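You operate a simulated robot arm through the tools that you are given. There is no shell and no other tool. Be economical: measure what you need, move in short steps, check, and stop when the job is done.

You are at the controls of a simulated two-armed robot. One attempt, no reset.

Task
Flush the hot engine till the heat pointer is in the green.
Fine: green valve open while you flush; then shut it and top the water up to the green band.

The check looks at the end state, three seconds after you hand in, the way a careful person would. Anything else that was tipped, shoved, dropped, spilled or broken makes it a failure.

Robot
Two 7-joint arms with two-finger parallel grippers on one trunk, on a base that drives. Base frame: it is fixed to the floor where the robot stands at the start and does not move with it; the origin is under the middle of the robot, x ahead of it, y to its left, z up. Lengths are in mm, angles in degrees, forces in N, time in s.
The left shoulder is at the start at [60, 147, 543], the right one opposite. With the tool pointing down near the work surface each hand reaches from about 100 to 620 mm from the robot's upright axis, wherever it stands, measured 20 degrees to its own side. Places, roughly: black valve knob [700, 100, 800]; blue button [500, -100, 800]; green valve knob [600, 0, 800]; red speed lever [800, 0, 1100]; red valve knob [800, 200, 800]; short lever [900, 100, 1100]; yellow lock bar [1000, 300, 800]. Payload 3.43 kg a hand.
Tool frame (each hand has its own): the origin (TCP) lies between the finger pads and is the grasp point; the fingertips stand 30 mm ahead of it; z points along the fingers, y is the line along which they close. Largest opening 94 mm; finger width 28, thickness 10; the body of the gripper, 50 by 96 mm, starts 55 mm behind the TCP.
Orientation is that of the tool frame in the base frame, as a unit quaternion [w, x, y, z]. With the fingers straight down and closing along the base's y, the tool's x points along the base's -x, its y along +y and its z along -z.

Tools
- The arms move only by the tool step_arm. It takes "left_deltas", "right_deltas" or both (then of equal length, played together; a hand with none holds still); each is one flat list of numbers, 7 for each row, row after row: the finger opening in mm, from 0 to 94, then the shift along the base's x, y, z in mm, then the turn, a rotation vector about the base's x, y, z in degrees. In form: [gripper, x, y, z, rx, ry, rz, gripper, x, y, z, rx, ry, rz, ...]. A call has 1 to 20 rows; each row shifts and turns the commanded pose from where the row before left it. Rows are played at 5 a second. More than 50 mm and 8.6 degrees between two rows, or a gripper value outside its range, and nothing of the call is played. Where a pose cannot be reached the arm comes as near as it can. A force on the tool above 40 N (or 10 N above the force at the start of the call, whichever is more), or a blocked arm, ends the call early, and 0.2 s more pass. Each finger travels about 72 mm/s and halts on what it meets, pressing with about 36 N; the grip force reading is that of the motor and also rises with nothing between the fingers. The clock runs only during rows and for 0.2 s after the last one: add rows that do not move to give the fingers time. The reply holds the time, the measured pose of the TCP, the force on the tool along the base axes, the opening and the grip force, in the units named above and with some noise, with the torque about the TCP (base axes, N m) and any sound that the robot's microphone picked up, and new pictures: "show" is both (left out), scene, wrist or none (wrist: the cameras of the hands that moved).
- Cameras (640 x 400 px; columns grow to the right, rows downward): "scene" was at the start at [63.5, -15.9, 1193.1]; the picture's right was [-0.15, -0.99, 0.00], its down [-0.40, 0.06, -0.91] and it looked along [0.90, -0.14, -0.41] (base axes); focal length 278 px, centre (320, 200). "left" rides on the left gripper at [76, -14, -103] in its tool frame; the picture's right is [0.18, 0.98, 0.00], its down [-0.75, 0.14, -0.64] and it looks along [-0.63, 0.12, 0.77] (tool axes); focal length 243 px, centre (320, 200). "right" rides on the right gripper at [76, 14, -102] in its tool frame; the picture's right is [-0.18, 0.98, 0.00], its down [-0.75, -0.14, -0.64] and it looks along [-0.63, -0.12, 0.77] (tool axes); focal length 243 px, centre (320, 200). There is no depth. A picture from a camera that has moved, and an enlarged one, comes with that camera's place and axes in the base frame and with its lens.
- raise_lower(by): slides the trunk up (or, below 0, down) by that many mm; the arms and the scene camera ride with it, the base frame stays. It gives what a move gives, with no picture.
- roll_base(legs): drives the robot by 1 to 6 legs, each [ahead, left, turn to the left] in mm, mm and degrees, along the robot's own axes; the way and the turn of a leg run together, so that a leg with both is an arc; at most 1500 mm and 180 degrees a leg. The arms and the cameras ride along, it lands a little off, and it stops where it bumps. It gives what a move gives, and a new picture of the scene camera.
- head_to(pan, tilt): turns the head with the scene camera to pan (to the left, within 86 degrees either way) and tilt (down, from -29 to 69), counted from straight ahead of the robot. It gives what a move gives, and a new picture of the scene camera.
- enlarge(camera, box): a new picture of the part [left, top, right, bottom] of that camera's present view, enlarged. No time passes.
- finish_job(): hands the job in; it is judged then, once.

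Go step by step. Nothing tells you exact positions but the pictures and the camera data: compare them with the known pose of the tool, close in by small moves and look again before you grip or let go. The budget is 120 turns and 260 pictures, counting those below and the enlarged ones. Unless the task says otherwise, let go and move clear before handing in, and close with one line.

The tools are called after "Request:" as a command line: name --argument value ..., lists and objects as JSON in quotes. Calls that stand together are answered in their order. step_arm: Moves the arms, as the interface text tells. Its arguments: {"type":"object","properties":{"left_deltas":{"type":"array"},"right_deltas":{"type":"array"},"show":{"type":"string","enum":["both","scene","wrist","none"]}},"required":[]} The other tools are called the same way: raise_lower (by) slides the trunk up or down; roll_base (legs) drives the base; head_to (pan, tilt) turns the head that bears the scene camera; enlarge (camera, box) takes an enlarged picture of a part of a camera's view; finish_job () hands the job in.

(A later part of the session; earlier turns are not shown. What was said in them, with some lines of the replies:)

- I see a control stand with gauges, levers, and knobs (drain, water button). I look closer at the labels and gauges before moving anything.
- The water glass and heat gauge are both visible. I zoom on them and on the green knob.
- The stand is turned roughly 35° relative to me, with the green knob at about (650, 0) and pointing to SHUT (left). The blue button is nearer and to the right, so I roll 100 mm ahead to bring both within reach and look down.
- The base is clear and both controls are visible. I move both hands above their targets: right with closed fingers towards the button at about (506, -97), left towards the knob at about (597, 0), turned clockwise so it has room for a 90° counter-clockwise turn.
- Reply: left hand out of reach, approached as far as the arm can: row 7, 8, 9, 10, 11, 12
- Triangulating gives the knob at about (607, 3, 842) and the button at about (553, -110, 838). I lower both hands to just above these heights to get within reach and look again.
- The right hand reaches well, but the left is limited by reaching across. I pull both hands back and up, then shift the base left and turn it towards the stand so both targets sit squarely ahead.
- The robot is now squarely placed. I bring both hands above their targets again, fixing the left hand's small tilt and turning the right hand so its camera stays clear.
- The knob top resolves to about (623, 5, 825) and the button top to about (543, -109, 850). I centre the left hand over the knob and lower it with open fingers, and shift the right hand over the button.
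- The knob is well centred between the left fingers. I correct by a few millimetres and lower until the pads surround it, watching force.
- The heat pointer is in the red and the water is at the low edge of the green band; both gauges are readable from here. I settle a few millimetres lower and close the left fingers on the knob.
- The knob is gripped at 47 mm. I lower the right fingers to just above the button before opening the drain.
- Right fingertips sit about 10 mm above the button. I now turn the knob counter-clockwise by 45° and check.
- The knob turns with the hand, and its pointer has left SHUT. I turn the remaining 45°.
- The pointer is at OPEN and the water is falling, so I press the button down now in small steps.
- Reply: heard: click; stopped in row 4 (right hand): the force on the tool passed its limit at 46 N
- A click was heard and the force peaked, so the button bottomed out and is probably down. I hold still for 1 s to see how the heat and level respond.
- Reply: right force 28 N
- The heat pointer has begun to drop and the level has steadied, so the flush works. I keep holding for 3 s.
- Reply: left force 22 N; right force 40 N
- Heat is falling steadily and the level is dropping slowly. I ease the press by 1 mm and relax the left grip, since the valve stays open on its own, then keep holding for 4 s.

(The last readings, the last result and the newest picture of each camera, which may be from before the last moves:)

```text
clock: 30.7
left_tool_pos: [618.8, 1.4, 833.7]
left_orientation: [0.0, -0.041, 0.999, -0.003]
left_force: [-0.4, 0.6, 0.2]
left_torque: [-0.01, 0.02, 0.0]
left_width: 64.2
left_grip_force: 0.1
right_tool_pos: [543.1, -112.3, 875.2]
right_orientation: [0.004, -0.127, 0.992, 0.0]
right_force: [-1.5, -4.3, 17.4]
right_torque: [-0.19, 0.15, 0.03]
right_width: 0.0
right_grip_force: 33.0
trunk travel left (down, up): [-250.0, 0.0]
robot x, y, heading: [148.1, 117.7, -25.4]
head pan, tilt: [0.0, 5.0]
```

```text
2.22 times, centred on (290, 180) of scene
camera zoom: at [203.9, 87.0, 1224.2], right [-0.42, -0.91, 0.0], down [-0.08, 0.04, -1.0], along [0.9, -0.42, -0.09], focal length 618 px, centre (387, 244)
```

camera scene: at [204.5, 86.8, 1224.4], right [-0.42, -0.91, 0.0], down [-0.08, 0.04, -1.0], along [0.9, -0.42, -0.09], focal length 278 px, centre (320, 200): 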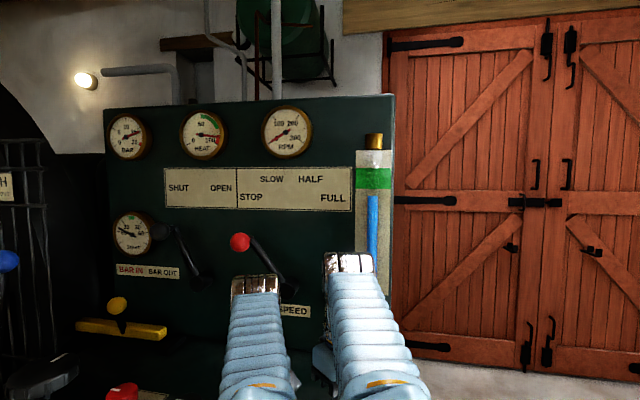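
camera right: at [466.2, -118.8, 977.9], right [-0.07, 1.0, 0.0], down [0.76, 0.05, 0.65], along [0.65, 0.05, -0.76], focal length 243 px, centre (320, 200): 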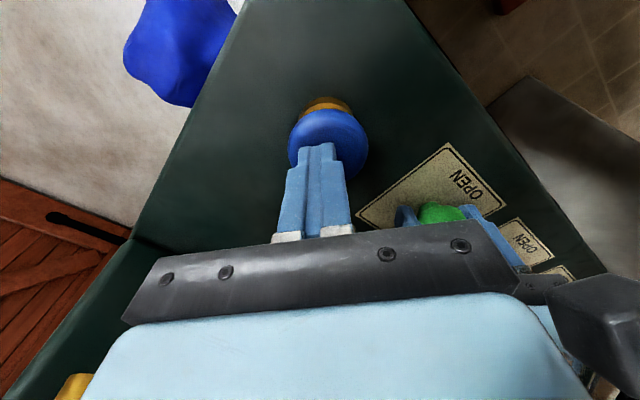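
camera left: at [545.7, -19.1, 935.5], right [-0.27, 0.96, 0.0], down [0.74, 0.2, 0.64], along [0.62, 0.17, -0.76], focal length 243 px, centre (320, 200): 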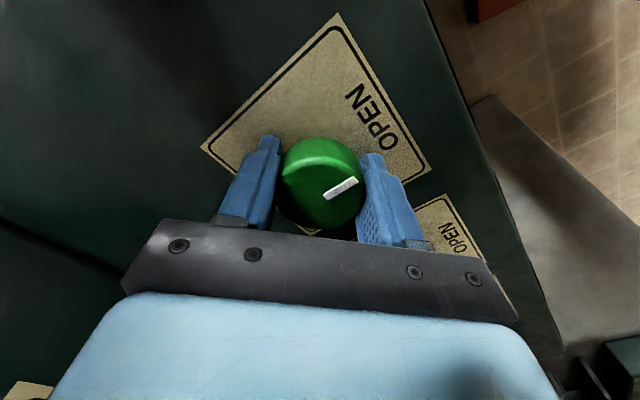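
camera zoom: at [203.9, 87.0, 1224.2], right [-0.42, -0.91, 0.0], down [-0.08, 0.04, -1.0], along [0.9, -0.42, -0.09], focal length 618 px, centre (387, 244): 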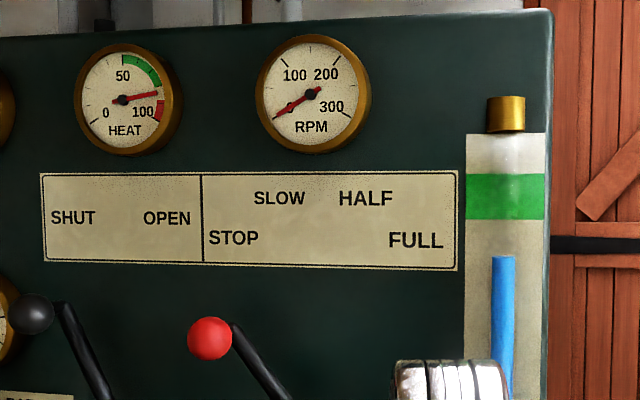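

The heat pointer moves about 3° per second, with more to go to the green. I keep holding for 4 s.

Request:
step_arm --right_deltas '[0, 0, 0, 0, 0, 0, 0, 0, 0, 0, 0, 0, 0, 0, 0, 0, 0, 0, 0, 0, 0, 0, 0, 0, 0, 0, 0, 0, 0, 0, 0, 0, 0, 0, 0, 0, 0, 0, 0, 0, 0, 0, 0, 0, 0, 0, 0, 0, 0, 0, 0, 0, 0, 0, 0, 0, 0, 0, 0, 0, 0, 0, 0, 0, 0, 0, 0, 0, 0, 0, 0, 0, 0, 0, 0, 0, 0, 0, 0, 0, 0, 0, 0, 0, 0, 0, 0, 0, 0, 0, 0, 0, 0, 0, 0, 0, 0, 0, 0, 0, 0, 0, 0, 0, 0, 0, 0, 0, 0, 0, 0, 0, 0, 0, 0, 0, 0, 0, 0, 0, 0, 0, 0, 0, 0, 0, 0, 0, 0, 0, 0, 0, 0]' --show "none"

Request:
enlarge --camera "scene" --box '[170, 90, 410, 270]'

```text
clock: 34.7
left_tool_pos: [619.6, 1.2, 833.5]
left_orientation: [0.0, -0.04, 0.999, -0.002]
left_force: [0.0, 0.5, -0.4]
left_torque: [0.04, -0.01, 0.05]
left_width: 64.0
left_grip_force: 0.0
right_tool_pos: [543.1, -113.0, 875.4]
right_orientation: [0.005, -0.126, 0.992, 0.0]
right_force: [-2.2, -3.7, 14.5]
right_torque: [-0.13, 0.18, -0.02]
right_width: 0.1
right_grip_force: 32.9
trunk travel left (down, up): [-250.0, 0.0]
robot x, y, heading: [148.6, 114.7, -24.9]
head pan, tilt: [0.0, 5.0]
```

```text
2.22 times, centred on (290, 180) of scene
camera zoom: at [203.9, 87.0, 1224.2], right [-0.42, -0.91, 0.0], down [-0.08, 0.04, -1.0], along [0.9, -0.42, -0.09], focal length 618 px, centre (387, 244)
```

zoom: 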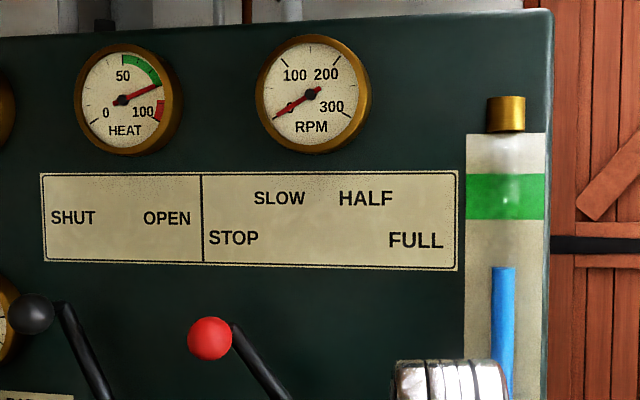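

The pointer is just reaching the green edge. I hold on to move it well into the green band.

Request:
step_arm --right_deltas '[0, 0, 0, 0, 0, 0, 0, 0, 0, 0, 0, 0, 0, 0, 0, 0, 0, 0, 0, 0, 0, 0, 0, 0, 0, 0, 0, 0, 0, 0, 0, 0, 0, 0, 0, 0, 0, 0, 0, 0, 0, 0, 0, 0, 0, 0, 0, 0, 0, 0, 0, 0, 0, 0, 0, 0, 0, 0, 0, 0, 0, 0, 0, 0, 0, 0, 0, 0, 0, 0, 0, 0, 0, 0, 0, 0, 0, 0, 0, 0, 0, 0, 0, 0, 0, 0, 0, 0, 0, 0, 0, 0, 0, 0, 0, 0, 0, 0, 0, 0, 0, 0, 0, 0, 0, 0, 0, 0, 0, 0, 0, 0, 0, 0, 0, 0, 0, 0, 0, 0, 0, 0, 0, 0, 0, 0, 0, 0, 0, 0, 0, 0, 0, 0, 0, 0, 0, 0, 0, 0]' --show "none"

Request:
enlarge --camera "scene" --box '[170, 90, 410, 270]'

```text
clock: 38.9
left_tool_pos: [618.9, 1.5, 833.0]
left_orientation: [0.0, -0.04, 0.999, -0.003]
left_force: [0.0, 0.8, 0.9]
left_torque: [0.03, 0.02, 0.0]
left_width: 63.8
left_grip_force: 0.1
right_tool_pos: [542.5, -112.0, 875.2]
right_orientation: [0.007, -0.128, 0.992, 0.001]
right_force: [-2.0, -1.9, 14.3]
right_torque: [-0.06, 0.15, 0.02]
right_width: 0.0
right_grip_force: 32.6
trunk travel left (down, up): [-250.0, 0.0]
robot x, y, heading: [146.2, 114.4, -25.0]
head pan, tilt: [0.0, 5.0]
```

```text
2.22 times, centred on (290, 180) of scene
camera zoom: at [203.9, 87.1, 1224.2], right [-0.42, -0.91, 0.0], down [-0.08, 0.04, -1.0], along [0.9, -0.42, -0.09], focal length 618 px, centre (387, 244)
```

zoom: 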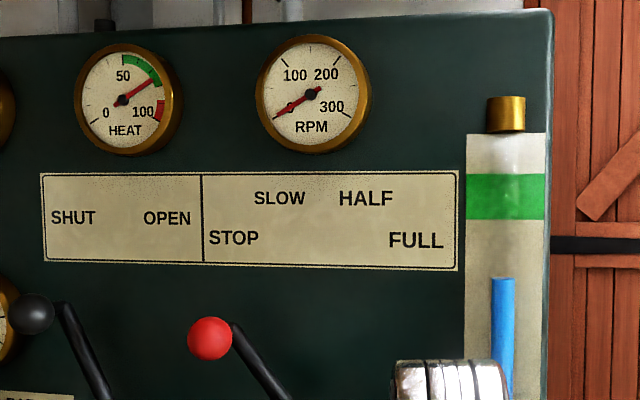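

The pointer is in the green, and I want more margin. I hold 3 s more, then regrip the knob to shut the drain.

Request:
step_arm --left_deltas '[64, 0, 0, 0, 0, 0, 0, 64, 0, 0, 0, 0, 0, 0, 64, 0, 0, 0, 0, 0, 0, 64, 0, 0, 0, 0, 0, 0, 64, 0, 0, 0, 0, 0, 0, 64, 0, 0, 0, 0, 0, 0, 64, 0, 0, 0, 0, 0, 0, 64, 0, 0, 0, 0, 0, 0, 64, 0, 0, 0, 0, 0, 0, 64, 0, 0, 0, 0, 0, 0, 64, 0, 0, 0, 0, 0, 0, 64, 0, 0, 0, 0, 0, 0, 50, 0, 0, 0, 0, 0, 0, 40, 0, 0, 0, 0, 0, 0, 40, 0, 0, 0, 0, 0, 0, 40, 0, 0, 0, 0, 0, 0]' --show "wrist"

Request:
enlarge --camera "scene" --box '[170, 90, 410, 270]'

```text
clock: 42.3
left_tool_pos: [619.4, 1.4, 832.7]
left_orientation: [0.0, -0.04, 0.999, -0.004]
left_force: [1.7, -7.6, -1.4]
left_torque: [-0.27, 0.03, -0.02]
left_width: 47.2
left_grip_force: 44.6
right_tool_pos: [543.3, -112.0, 875.2]
right_orientation: [0.006, -0.127, 0.992, 0.001]
right_force: [-3.1, 2.0, 14.8]
right_torque: [0.03, 0.2, -0.13]
right_width: 0.2
right_grip_force: 33.4
trunk travel left (down, up): [-250.0, 0.0]
robot x, y, heading: [149.0, 116.9, -25.3]
head pan, tilt: [0.0, 5.0]
camera left: at [545.4, -18.4, 935.7], right [-0.26, 0.96, -0.01], down [0.74, 0.2, 0.64], along [0.62, 0.16, -0.77], focal length 243 px, centre (320, 200)
```

left: 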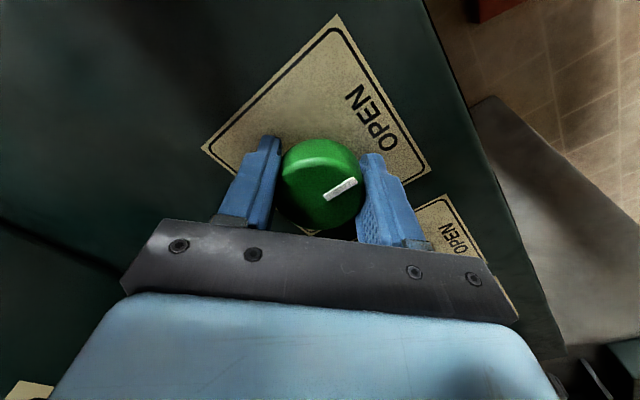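

```text
2.22 times, centred on (290, 180) of scene
camera zoom: at [204.0, 86.8, 1224.2], right [-0.42, -0.91, 0.0], down [-0.08, 0.04, -1.0], along [0.9, -0.42, -0.09], focal length 618 px, centre (387, 244)
```

zoom: 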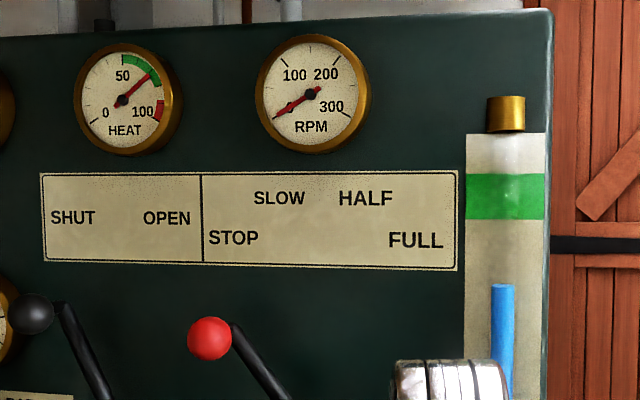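

The heat pointer is mid-green. I turn the knob back 90° clockwise to SHUT while the water keeps running.

Request:
step_arm --left_deltas '[40, 0, 0, 0, 0, 0, -7.5, 40, 0, 0, 0, 0, 0, -7.5, 40, 0, 0, 0, 0, 0, -7.5, 40, 0, 0, 0, 0, 0, -7.5, 40, 0, 0, 0, 0, 0, -7.5, 40, 0, 0, 0, 0, 0, -7.5, 40, 0, 0, 0, 0, 0, -7.5, 40, 0, 0, 0, 0, 0, -7.5, 40, 0, 0, 0, 0, 0, -7.5, 40, 0, 0, 0, 0, 0, -7.5, 40, 0, 0, 0, 0, 0, -7.5, 40, 0, 0, 0, 0, 0, -7.5]' --show "wrist"

Request:
enlarge --camera "scene" --box '[170, 90, 410, 270]'

```text
clock: 44.9
left_tool_pos: [620.5, 4.1, 834.4]
left_orientation: [0.0, 0.678, 0.735, -0.002]
left_force: [31.7, 11.2, 13.6]
left_torque: [0.37, -0.52, 0.53]
left_width: 47.7
left_grip_force: 44.8
right_tool_pos: [543.5, -111.0, 875.2]
right_orientation: [0.005, -0.128, 0.992, 0.001]
right_force: [-8.5, -4.9, 19.3]
right_torque: [-0.13, 0.33, 0.02]
right_width: 0.1
right_grip_force: 33.5
trunk travel left (down, up): [-250.0, 0.0]
robot x, y, heading: [146.8, 113.1, -25.3]
head pan, tilt: [0.0, 5.0]
camera left: at [601.9, 78.3, 935.6], right [0.96, 0.26, 0.0], down [0.2, -0.74, 0.64], along [0.17, -0.62, -0.77], focal length 243 px, centre (320, 200)
```

left: 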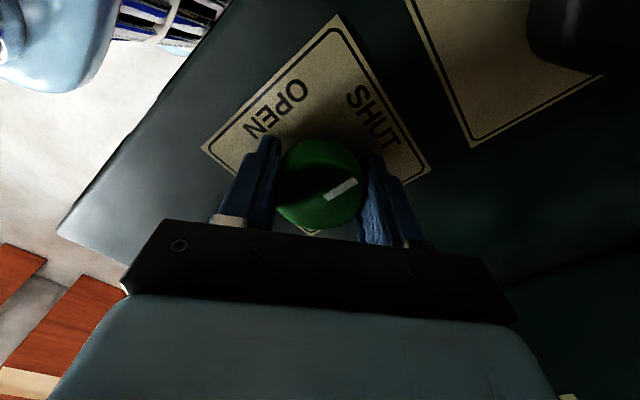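

```text
2.22 times, centred on (290, 180) of scene
camera zoom: at [205.3, 88.2, 1224.3], right [-0.42, -0.91, 0.0], down [-0.08, 0.04, -1.0], along [0.9, -0.42, -0.09], focal length 618 px, centre (387, 244)
```

zoom: 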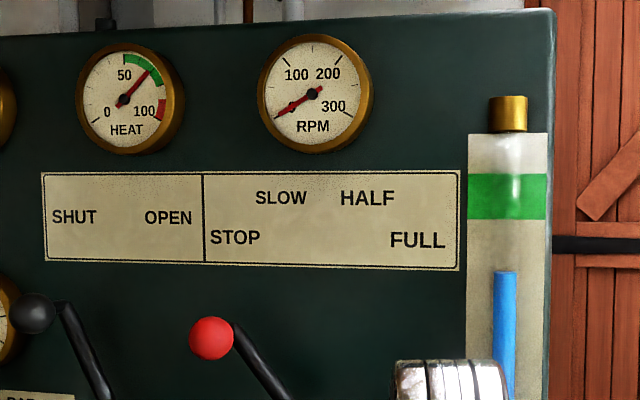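

The pointer is back at its original SHUT direction against the stop, and the level is rising. I release the knob and keep holding the water for 2.4 s to learn the fill rate.

Request:
step_arm --left_deltas '[60, 0, 0, 0, 0, 0, 0, 94, 0, 0, 0, 0, 0, 0, 94, 0, 0, 0, 0, 0, 0, 94, 0, 0, 0, 0, 0, 0, 94, 0, 0, 0, 0, 0, 0, 94, 0, 0, 0, 0, 0, 0, 94, 0, 0, 0, 0, 0, 0, 94, 0, 0, 0, 0, 0, 0, 94, 0, 0, 0, 0, 0, 0, 94, 0, 0, 0, 0, 0, 0, 94, 0, 0, 0, 0, 0, 0]' --show "wrist"

Request:
enlarge --camera "scene" --box '[170, 90, 410, 270]'

```text
clock: 47.3
left_tool_pos: [618.8, 2.2, 833.2]
left_orientation: [-0.001, 0.678, 0.735, -0.003]
left_force: [-1.0, -0.6, 0.1]
left_torque: [0.02, -0.03, 0.02]
left_width: 94.0
left_grip_force: 0.0
right_tool_pos: [543.2, -110.9, 875.0]
right_orientation: [0.006, -0.127, 0.992, 0.001]
right_force: [8.2, 4.6, 19.7]
right_torque: [0.15, -0.11, -0.05]
right_width: 0.2
right_grip_force: 33.0
trunk travel left (down, up): [-250.0, 0.0]
robot x, y, heading: [147.8, 116.5, -25.1]
head pan, tilt: [0.0, 5.0]
camera left: at [600.3, 77.1, 935.4], right [0.96, 0.26, -0.01], down [0.2, -0.74, 0.64], along [0.16, -0.62, -0.77], focal length 243 px, centre (320, 200)
```

left: 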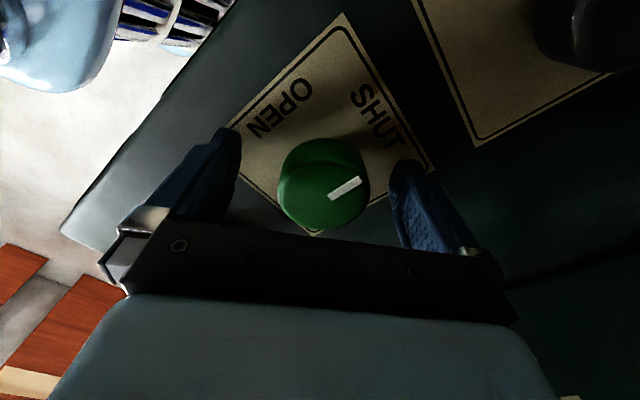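

```text
2.22 times, centred on (290, 180) of scene
camera zoom: at [204.5, 87.8, 1224.2], right [-0.42, -0.91, 0.0], down [-0.08, 0.04, -1.0], along [0.9, -0.42, -0.09], focal length 618 px, centre (387, 244)
```

zoom: 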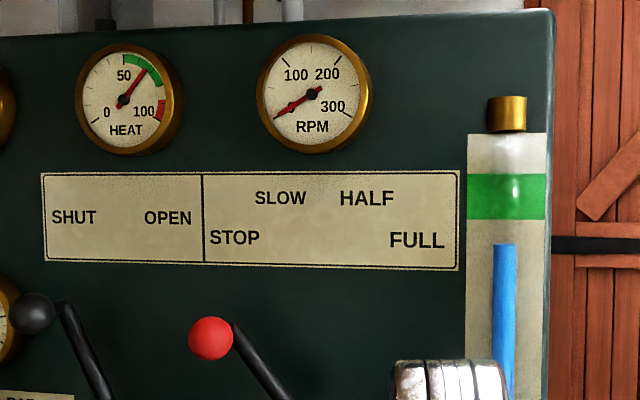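

The fill rate is about 12 px/s and I need about 47 px more to reach mid-band. I hold 3 s more while lifting the left hand straight off the knob.

Request:
step_arm --left_deltas '[94, 0, 0, 5, 0, 0, 0, 94, 0, 0, 8, 0, 0, 0, 94, 0, 0, 10, 0, 0, 0, 94, 0, 0, 12, 0, 0, 0, 94, 0, 0, 15, 0, 0, 0, 94, 0, 0, 15, 0, 0, 0, 94, 0, 0, 15, 0, 0, 0, 94, 0, 0, 10, 0, 0, 0, 94, 0, 0, 0, 0, 0, 0, 94, 0, 0, 0, 0, 0, 0, 94, 0, 0, 0, 0, 0, 0, 94, 0, 0, 0, 0, 0, 0, 94, 0, 0, 0, 0, 0, 0, 94, 0, 0, 0, 0, 0, 0]' --show "wrist"

Request:
enlarge --camera "scene" --box '[170, 90, 410, 270]'

```text
clock: 50.3
left_tool_pos: [618.0, 2.4, 923.7]
left_orientation: [-0.001, 0.678, 0.735, -0.002]
left_force: [0.1, -0.2, -0.4]
left_torque: [0.0, -0.04, 0.01]
left_width: 94.0
left_grip_force: 0.0
right_tool_pos: [542.8, -112.1, 874.6]
right_orientation: [0.005, -0.127, 0.992, 0.0]
right_force: [1.8, 4.0, 15.7]
right_torque: [0.12, 0.0, -0.04]
right_width: 0.2
right_grip_force: 32.7
trunk travel left (down, up): [-250.0, 0.0]
robot x, y, heading: [149.7, 115.5, -25.0]
head pan, tilt: [0.0, 5.0]
camera left: at [600.0, 77.2, 1025.0], right [0.96, 0.26, -0.01], down [0.2, -0.74, 0.64], along [0.17, -0.62, -0.77], focal length 243 px, centre (320, 200)
```

left: 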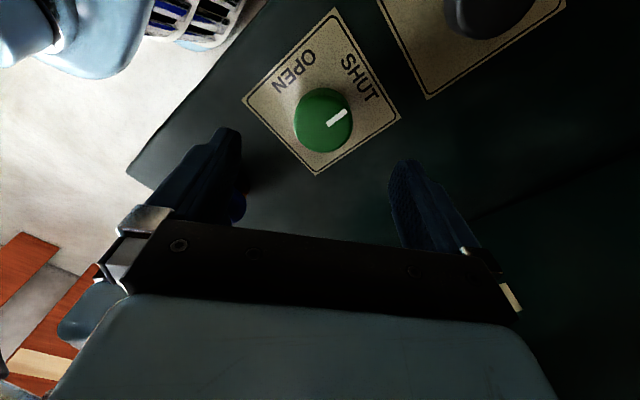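

```text
2.22 times, centred on (290, 180) of scene
camera zoom: at [204.3, 87.7, 1224.2], right [-0.42, -0.91, 0.0], down [-0.08, 0.04, -1.0], along [0.9, -0.42, -0.09], focal length 618 px, centre (387, 244)
```

zoom: 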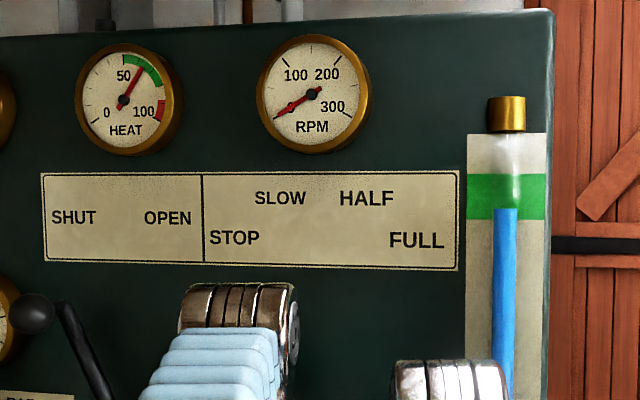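

The level is at 208 against a band of 174–220. I hold another half second, then lift the right hand off the button.

Request:
step_arm --right_deltas '[0, 0, 0, 0, 0, 0, 0, 0, 0, 0, 0, 0, 0, 0, 0, 0, 0, 0, 0, 0, 0, 0, 0, 0, 15, 0, 0, 0, 0, 0, 0, 15, 0, 0, 0, 0, 0, 0, 15, 0, 0, 0, 0, 0, 0, 15, 0, 0, 0]' --show "wrist"

Request:
enlarge --camera "scene" --box '[170, 90, 410, 270]'

```text
clock: 51.9
left_tool_pos: [619.4, 1.0, 922.5]
left_orientation: [-0.002, 0.678, 0.735, -0.002]
left_force: [-0.1, -0.6, -0.1]
left_torque: [0.03, 0.01, 0.01]
left_width: 94.2
left_grip_force: 0.0
right_tool_pos: [543.3, -112.7, 935.8]
right_orientation: [0.005, -0.127, 0.992, 0.0]
right_force: [0.0, 0.0, 0.2]
right_torque: [0.02, 0.0, -0.01]
right_width: 0.0
right_grip_force: 33.1
trunk travel left (down, up): [-250.0, 0.0]
robot x, y, heading: [145.3, 115.9, -25.3]
head pan, tilt: [0.0, 5.0]
camera right: at [466.3, -117.4, 1037.8], right [-0.07, 1.0, 0.0], down [0.76, 0.05, 0.65], along [0.65, 0.05, -0.76], focal length 243 px, centre (320, 200)
```

right: 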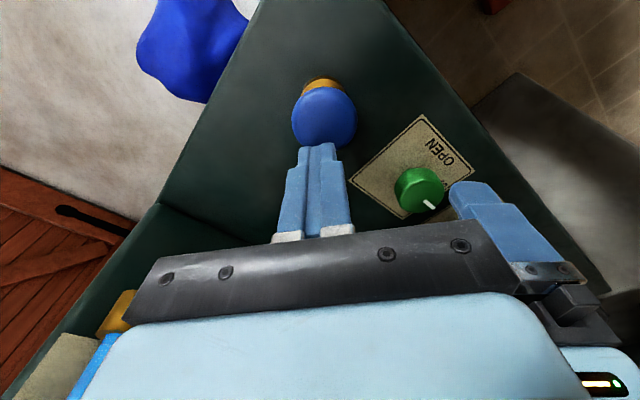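

```text
2.22 times, centred on (290, 180) of scene
camera zoom: at [204.8, 86.9, 1224.1], right [-0.42, -0.91, 0.0], down [-0.08, 0.04, -1.0], along [0.9, -0.42, -0.09], focal length 618 px, centre (387, 244)
```

zoom: 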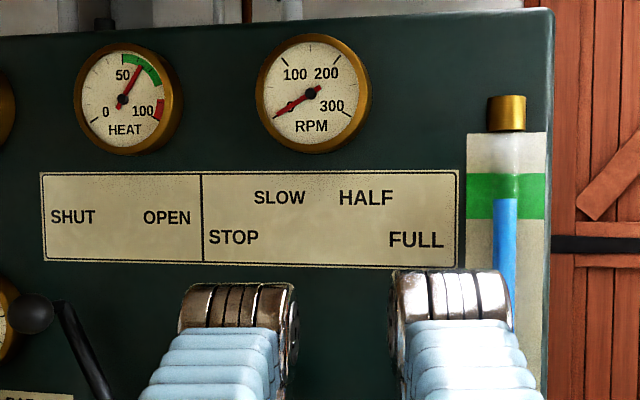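

The water level is mid-band and the heat is mid-green. I retract both hands and confirm that the level and heat stay steady.

Request:
step_arm --left_deltas '[94, -15, 5, 20, 0, 0, 4, 94, -20, 10, 20, 0, 0, 4, 94, -25, 10, 20, 0, 0, 4, 94, -25, 10, 0, 0, 0, 4, 94, -25, 10, 0, 0, 0, 4, 94, 0, 0, 0, 0, 0, 0, 94, 0, 0, 0, 0, 0, 0, 94, 0, 0, 0, 0, 0, 0, 94, 0, 0, 0, 0, 0, 0, 94, 0, 0, 0, 0, 0, 0]' --right_deltas '[0, -5, 0, 20, 0, 0, 0, 0, -20, 0, 20, 0, 0, 0, 0, -25, 0, 10, 0, 0, 0, 0, -25, 0, 0, 0, 0, 0, 0, -25, 0, 0, 0, 0, 0, 0, 0, 0, 0, 0, 0, 0, 0, 0, 0, 0, 0, 0, 0, 0, 0, 0, 0, 0, 0, 0, 0, 0, 0, 0, 0, 0, 0, 0, 0, 0, 0, 0, 0, 0]' --show "scene"

Request:
enlarge --camera "scene" --box '[170, 90, 410, 270]'

Request:
head_to --pan 0 --tilt 55

```text
clock: 54.1
left_tool_pos: [510.6, 44.6, 985.6]
left_orientation: [-0.002, 0.54, 0.841, -0.002]
left_force: [-0.4, 0.1, -0.2]
left_torque: [-0.01, -0.01, -0.01]
left_width: 93.9
left_grip_force: 0.1
right_tool_pos: [442.8, -112.3, 983.7]
right_orientation: [0.005, -0.127, 0.992, 0.0]
right_force: [-0.8, -0.3, 0.3]
right_torque: [0.01, 0.03, 0.01]
right_width: 0.0
right_grip_force: 32.9
trunk travel left (down, up): [-250.0, 0.0]
robot x, y, heading: [145.4, 111.7, -24.8]
head pan, tilt: [0.0, 5.0]
camera scene: at [204.7, 86.9, 1224.2], right [-0.42, -0.91, 0.0], down [-0.08, 0.04, -1.0], along [0.9, -0.42, -0.09], focal length 278 px, centre (320, 200)
```

scene: 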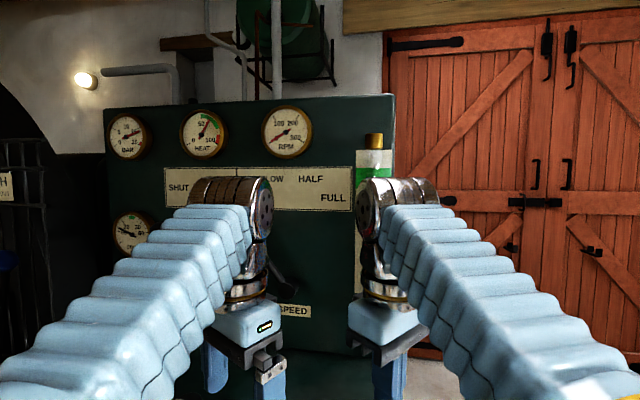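

```text
2.22 times, centred on (290, 180) of scene
camera zoom: at [204.7, 86.9, 1224.2], right [-0.42, -0.91, 0.0], down [-0.08, 0.04, -1.0], along [0.9, -0.42, -0.09], focal length 618 px, centre (387, 244)
```

zoom: 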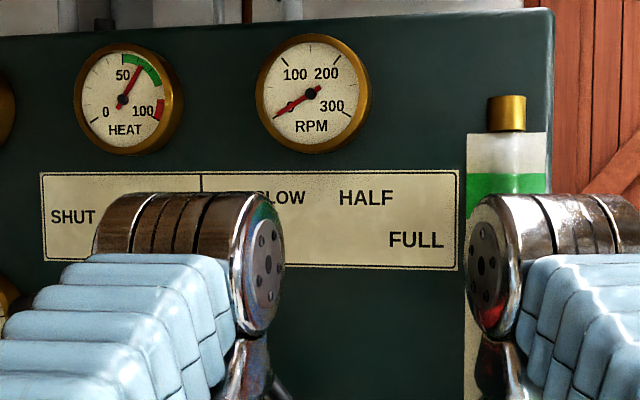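

```text
clock: 55.3
left_tool_pos: [510.6, 45.8, 984.6]
left_orientation: [-0.002, 0.541, 0.841, -0.003]
left_force: [-0.1, -0.1, 0.0]
left_torque: [0.03, -0.01, 0.01]
left_width: 93.9
left_grip_force: 0.1
right_tool_pos: [443.5, -113.1, 982.9]
right_orientation: [0.005, -0.127, 0.992, 0.001]
right_force: [0.2, -0.7, -0.2]
right_torque: [0.03, 0.0, 0.0]
right_width: 0.0
right_grip_force: 33.0
trunk travel left (down, up): [-250.0, 0.0]
robot x, y, heading: [146.3, 118.4, -25.4]
head pan, tilt: [0.0, 55.0]
camera scene: at [186.9, 95.3, 1147.8], right [-0.42, -0.91, 0.0], down [-0.74, 0.35, -0.57], along [0.52, -0.24, -0.82], focal length 278 px, centre (320, 200)
```

scene: 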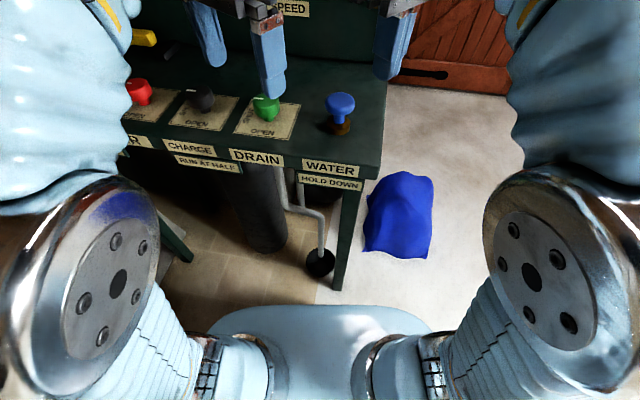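

The heat holds steady in the green, but my arm hides the water glass. I shift the right hand back and aside to check the level once more.

Request:
step_arm --right_deltas '[0, -25, -25, 0, 0, 0, 0, 0, -25, -25, 0, 0, 0, 0, 0, -10, -30, 0, 0, 0, 0, 0, -10, -30, 0, 0, 0, 0]' --show "none"

Request:
head_to --pan 0 --tilt 5

Request:
enlarge --camera "scene" --box '[170, 90, 410, 270]'

Request:
enlarge --camera "left" --box '[200, 0, 500, 190]'

```text
clock: 56.3
left_tool_pos: [509.7, 45.7, 984.3]
left_orientation: [-0.002, 0.54, 0.842, -0.002]
left_force: [0.2, 0.5, 0.8]
left_torque: [-0.02, 0.0, -0.02]
left_width: 93.9
left_grip_force: 0.0
right_tool_pos: [373.6, -223.8, 984.4]
right_orientation: [0.006, -0.129, 0.992, 0.001]
right_force: [-0.4, 0.8, -0.1]
right_torque: [-0.03, 0.04, -0.01]
right_width: 0.0
right_grip_force: 33.4
trunk travel left (down, up): [-250.0, 0.0]
robot x, y, heading: [145.2, 117.6, -25.2]
head pan, tilt: [0.0, 55.0]
```

```text
clock: 57.5
left_tool_pos: [509.9, 45.9, 984.7]
left_orientation: [0.0, 0.54, 0.841, -0.002]
left_force: [-0.7, 0.4, -0.5]
left_torque: [-0.01, -0.03, -0.01]
left_width: 93.9
left_grip_force: 0.0
right_tool_pos: [373.0, -223.1, 984.5]
right_orientation: [0.006, -0.127, 0.992, 0.0]
right_force: [-0.2, -0.8, 0.1]
right_torque: [-0.02, -0.02, 0.0]
right_width: 0.0
right_grip_force: 32.7
trunk travel left (down, up): [-250.0, 0.0]
robot x, y, heading: [146.5, 112.8, -25.2]
head pan, tilt: [0.0, 5.0]
camera scene: at [204.8, 86.9, 1224.1], right [-0.42, -0.91, 0.0], down [-0.08, 0.04, -1.0], along [0.9, -0.42, -0.09], focal length 278 px, centre (320, 200)
```

scene: 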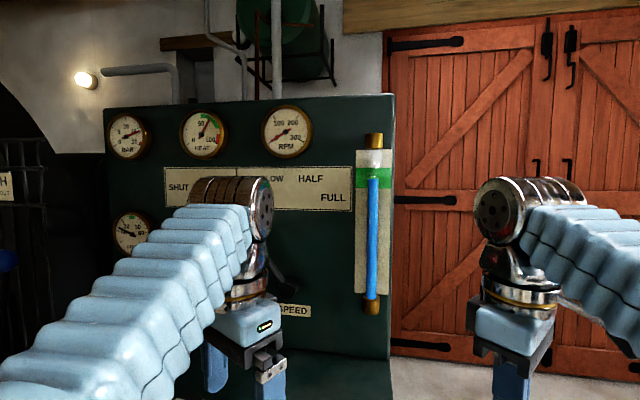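

```text
2.22 times, centred on (290, 180) of scene
camera zoom: at [204.8, 86.9, 1224.1], right [-0.42, -0.91, 0.0], down [-0.08, 0.04, -1.0], along [0.9, -0.42, -0.09], focal length 618 px, centre (387, 244)
```

zoom: 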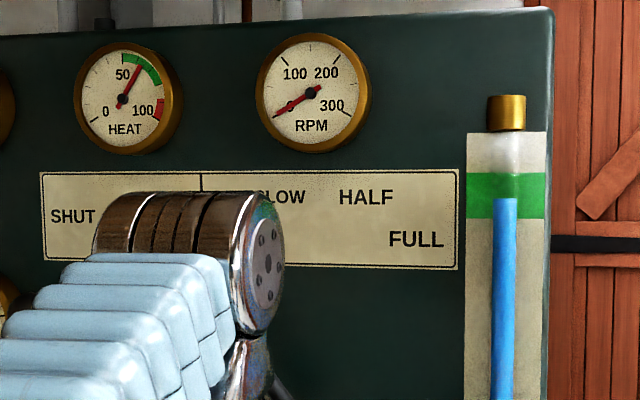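

```text
2.11 times, centred on (350, 95) of left
camera zoom: at [467.3, 109.2, 1086.9], right [0.82, 0.58, -0.01], down [0.45, -0.62, 0.64], along [0.37, -0.53, -0.77], focal length 511 px, centre (257, 421)
```

zoom: 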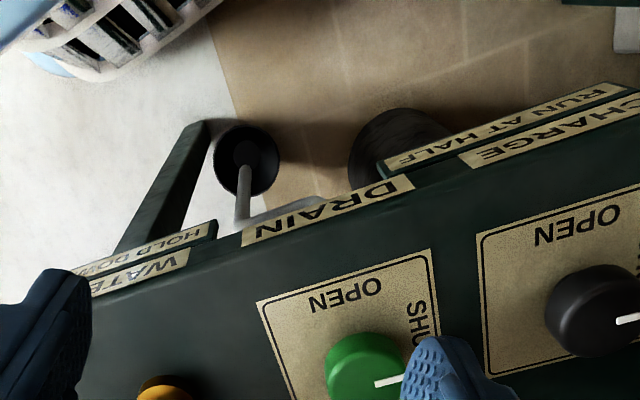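

The level is unchanged in the middle of the green band after 6 s. Heat is in the green, the drain pointer is at SHUT, and both hands are clear, so I hand in.

Request:
finish_job

```text
The job is handed in.
```

I flushed the engine with the green drain valve open until the heat pointer sat mid-green. I then shut the valve and topped the water up to the middle of its green band. Both readings held steady for about 6 seconds before I handed in, and both hands were clear of the controls.
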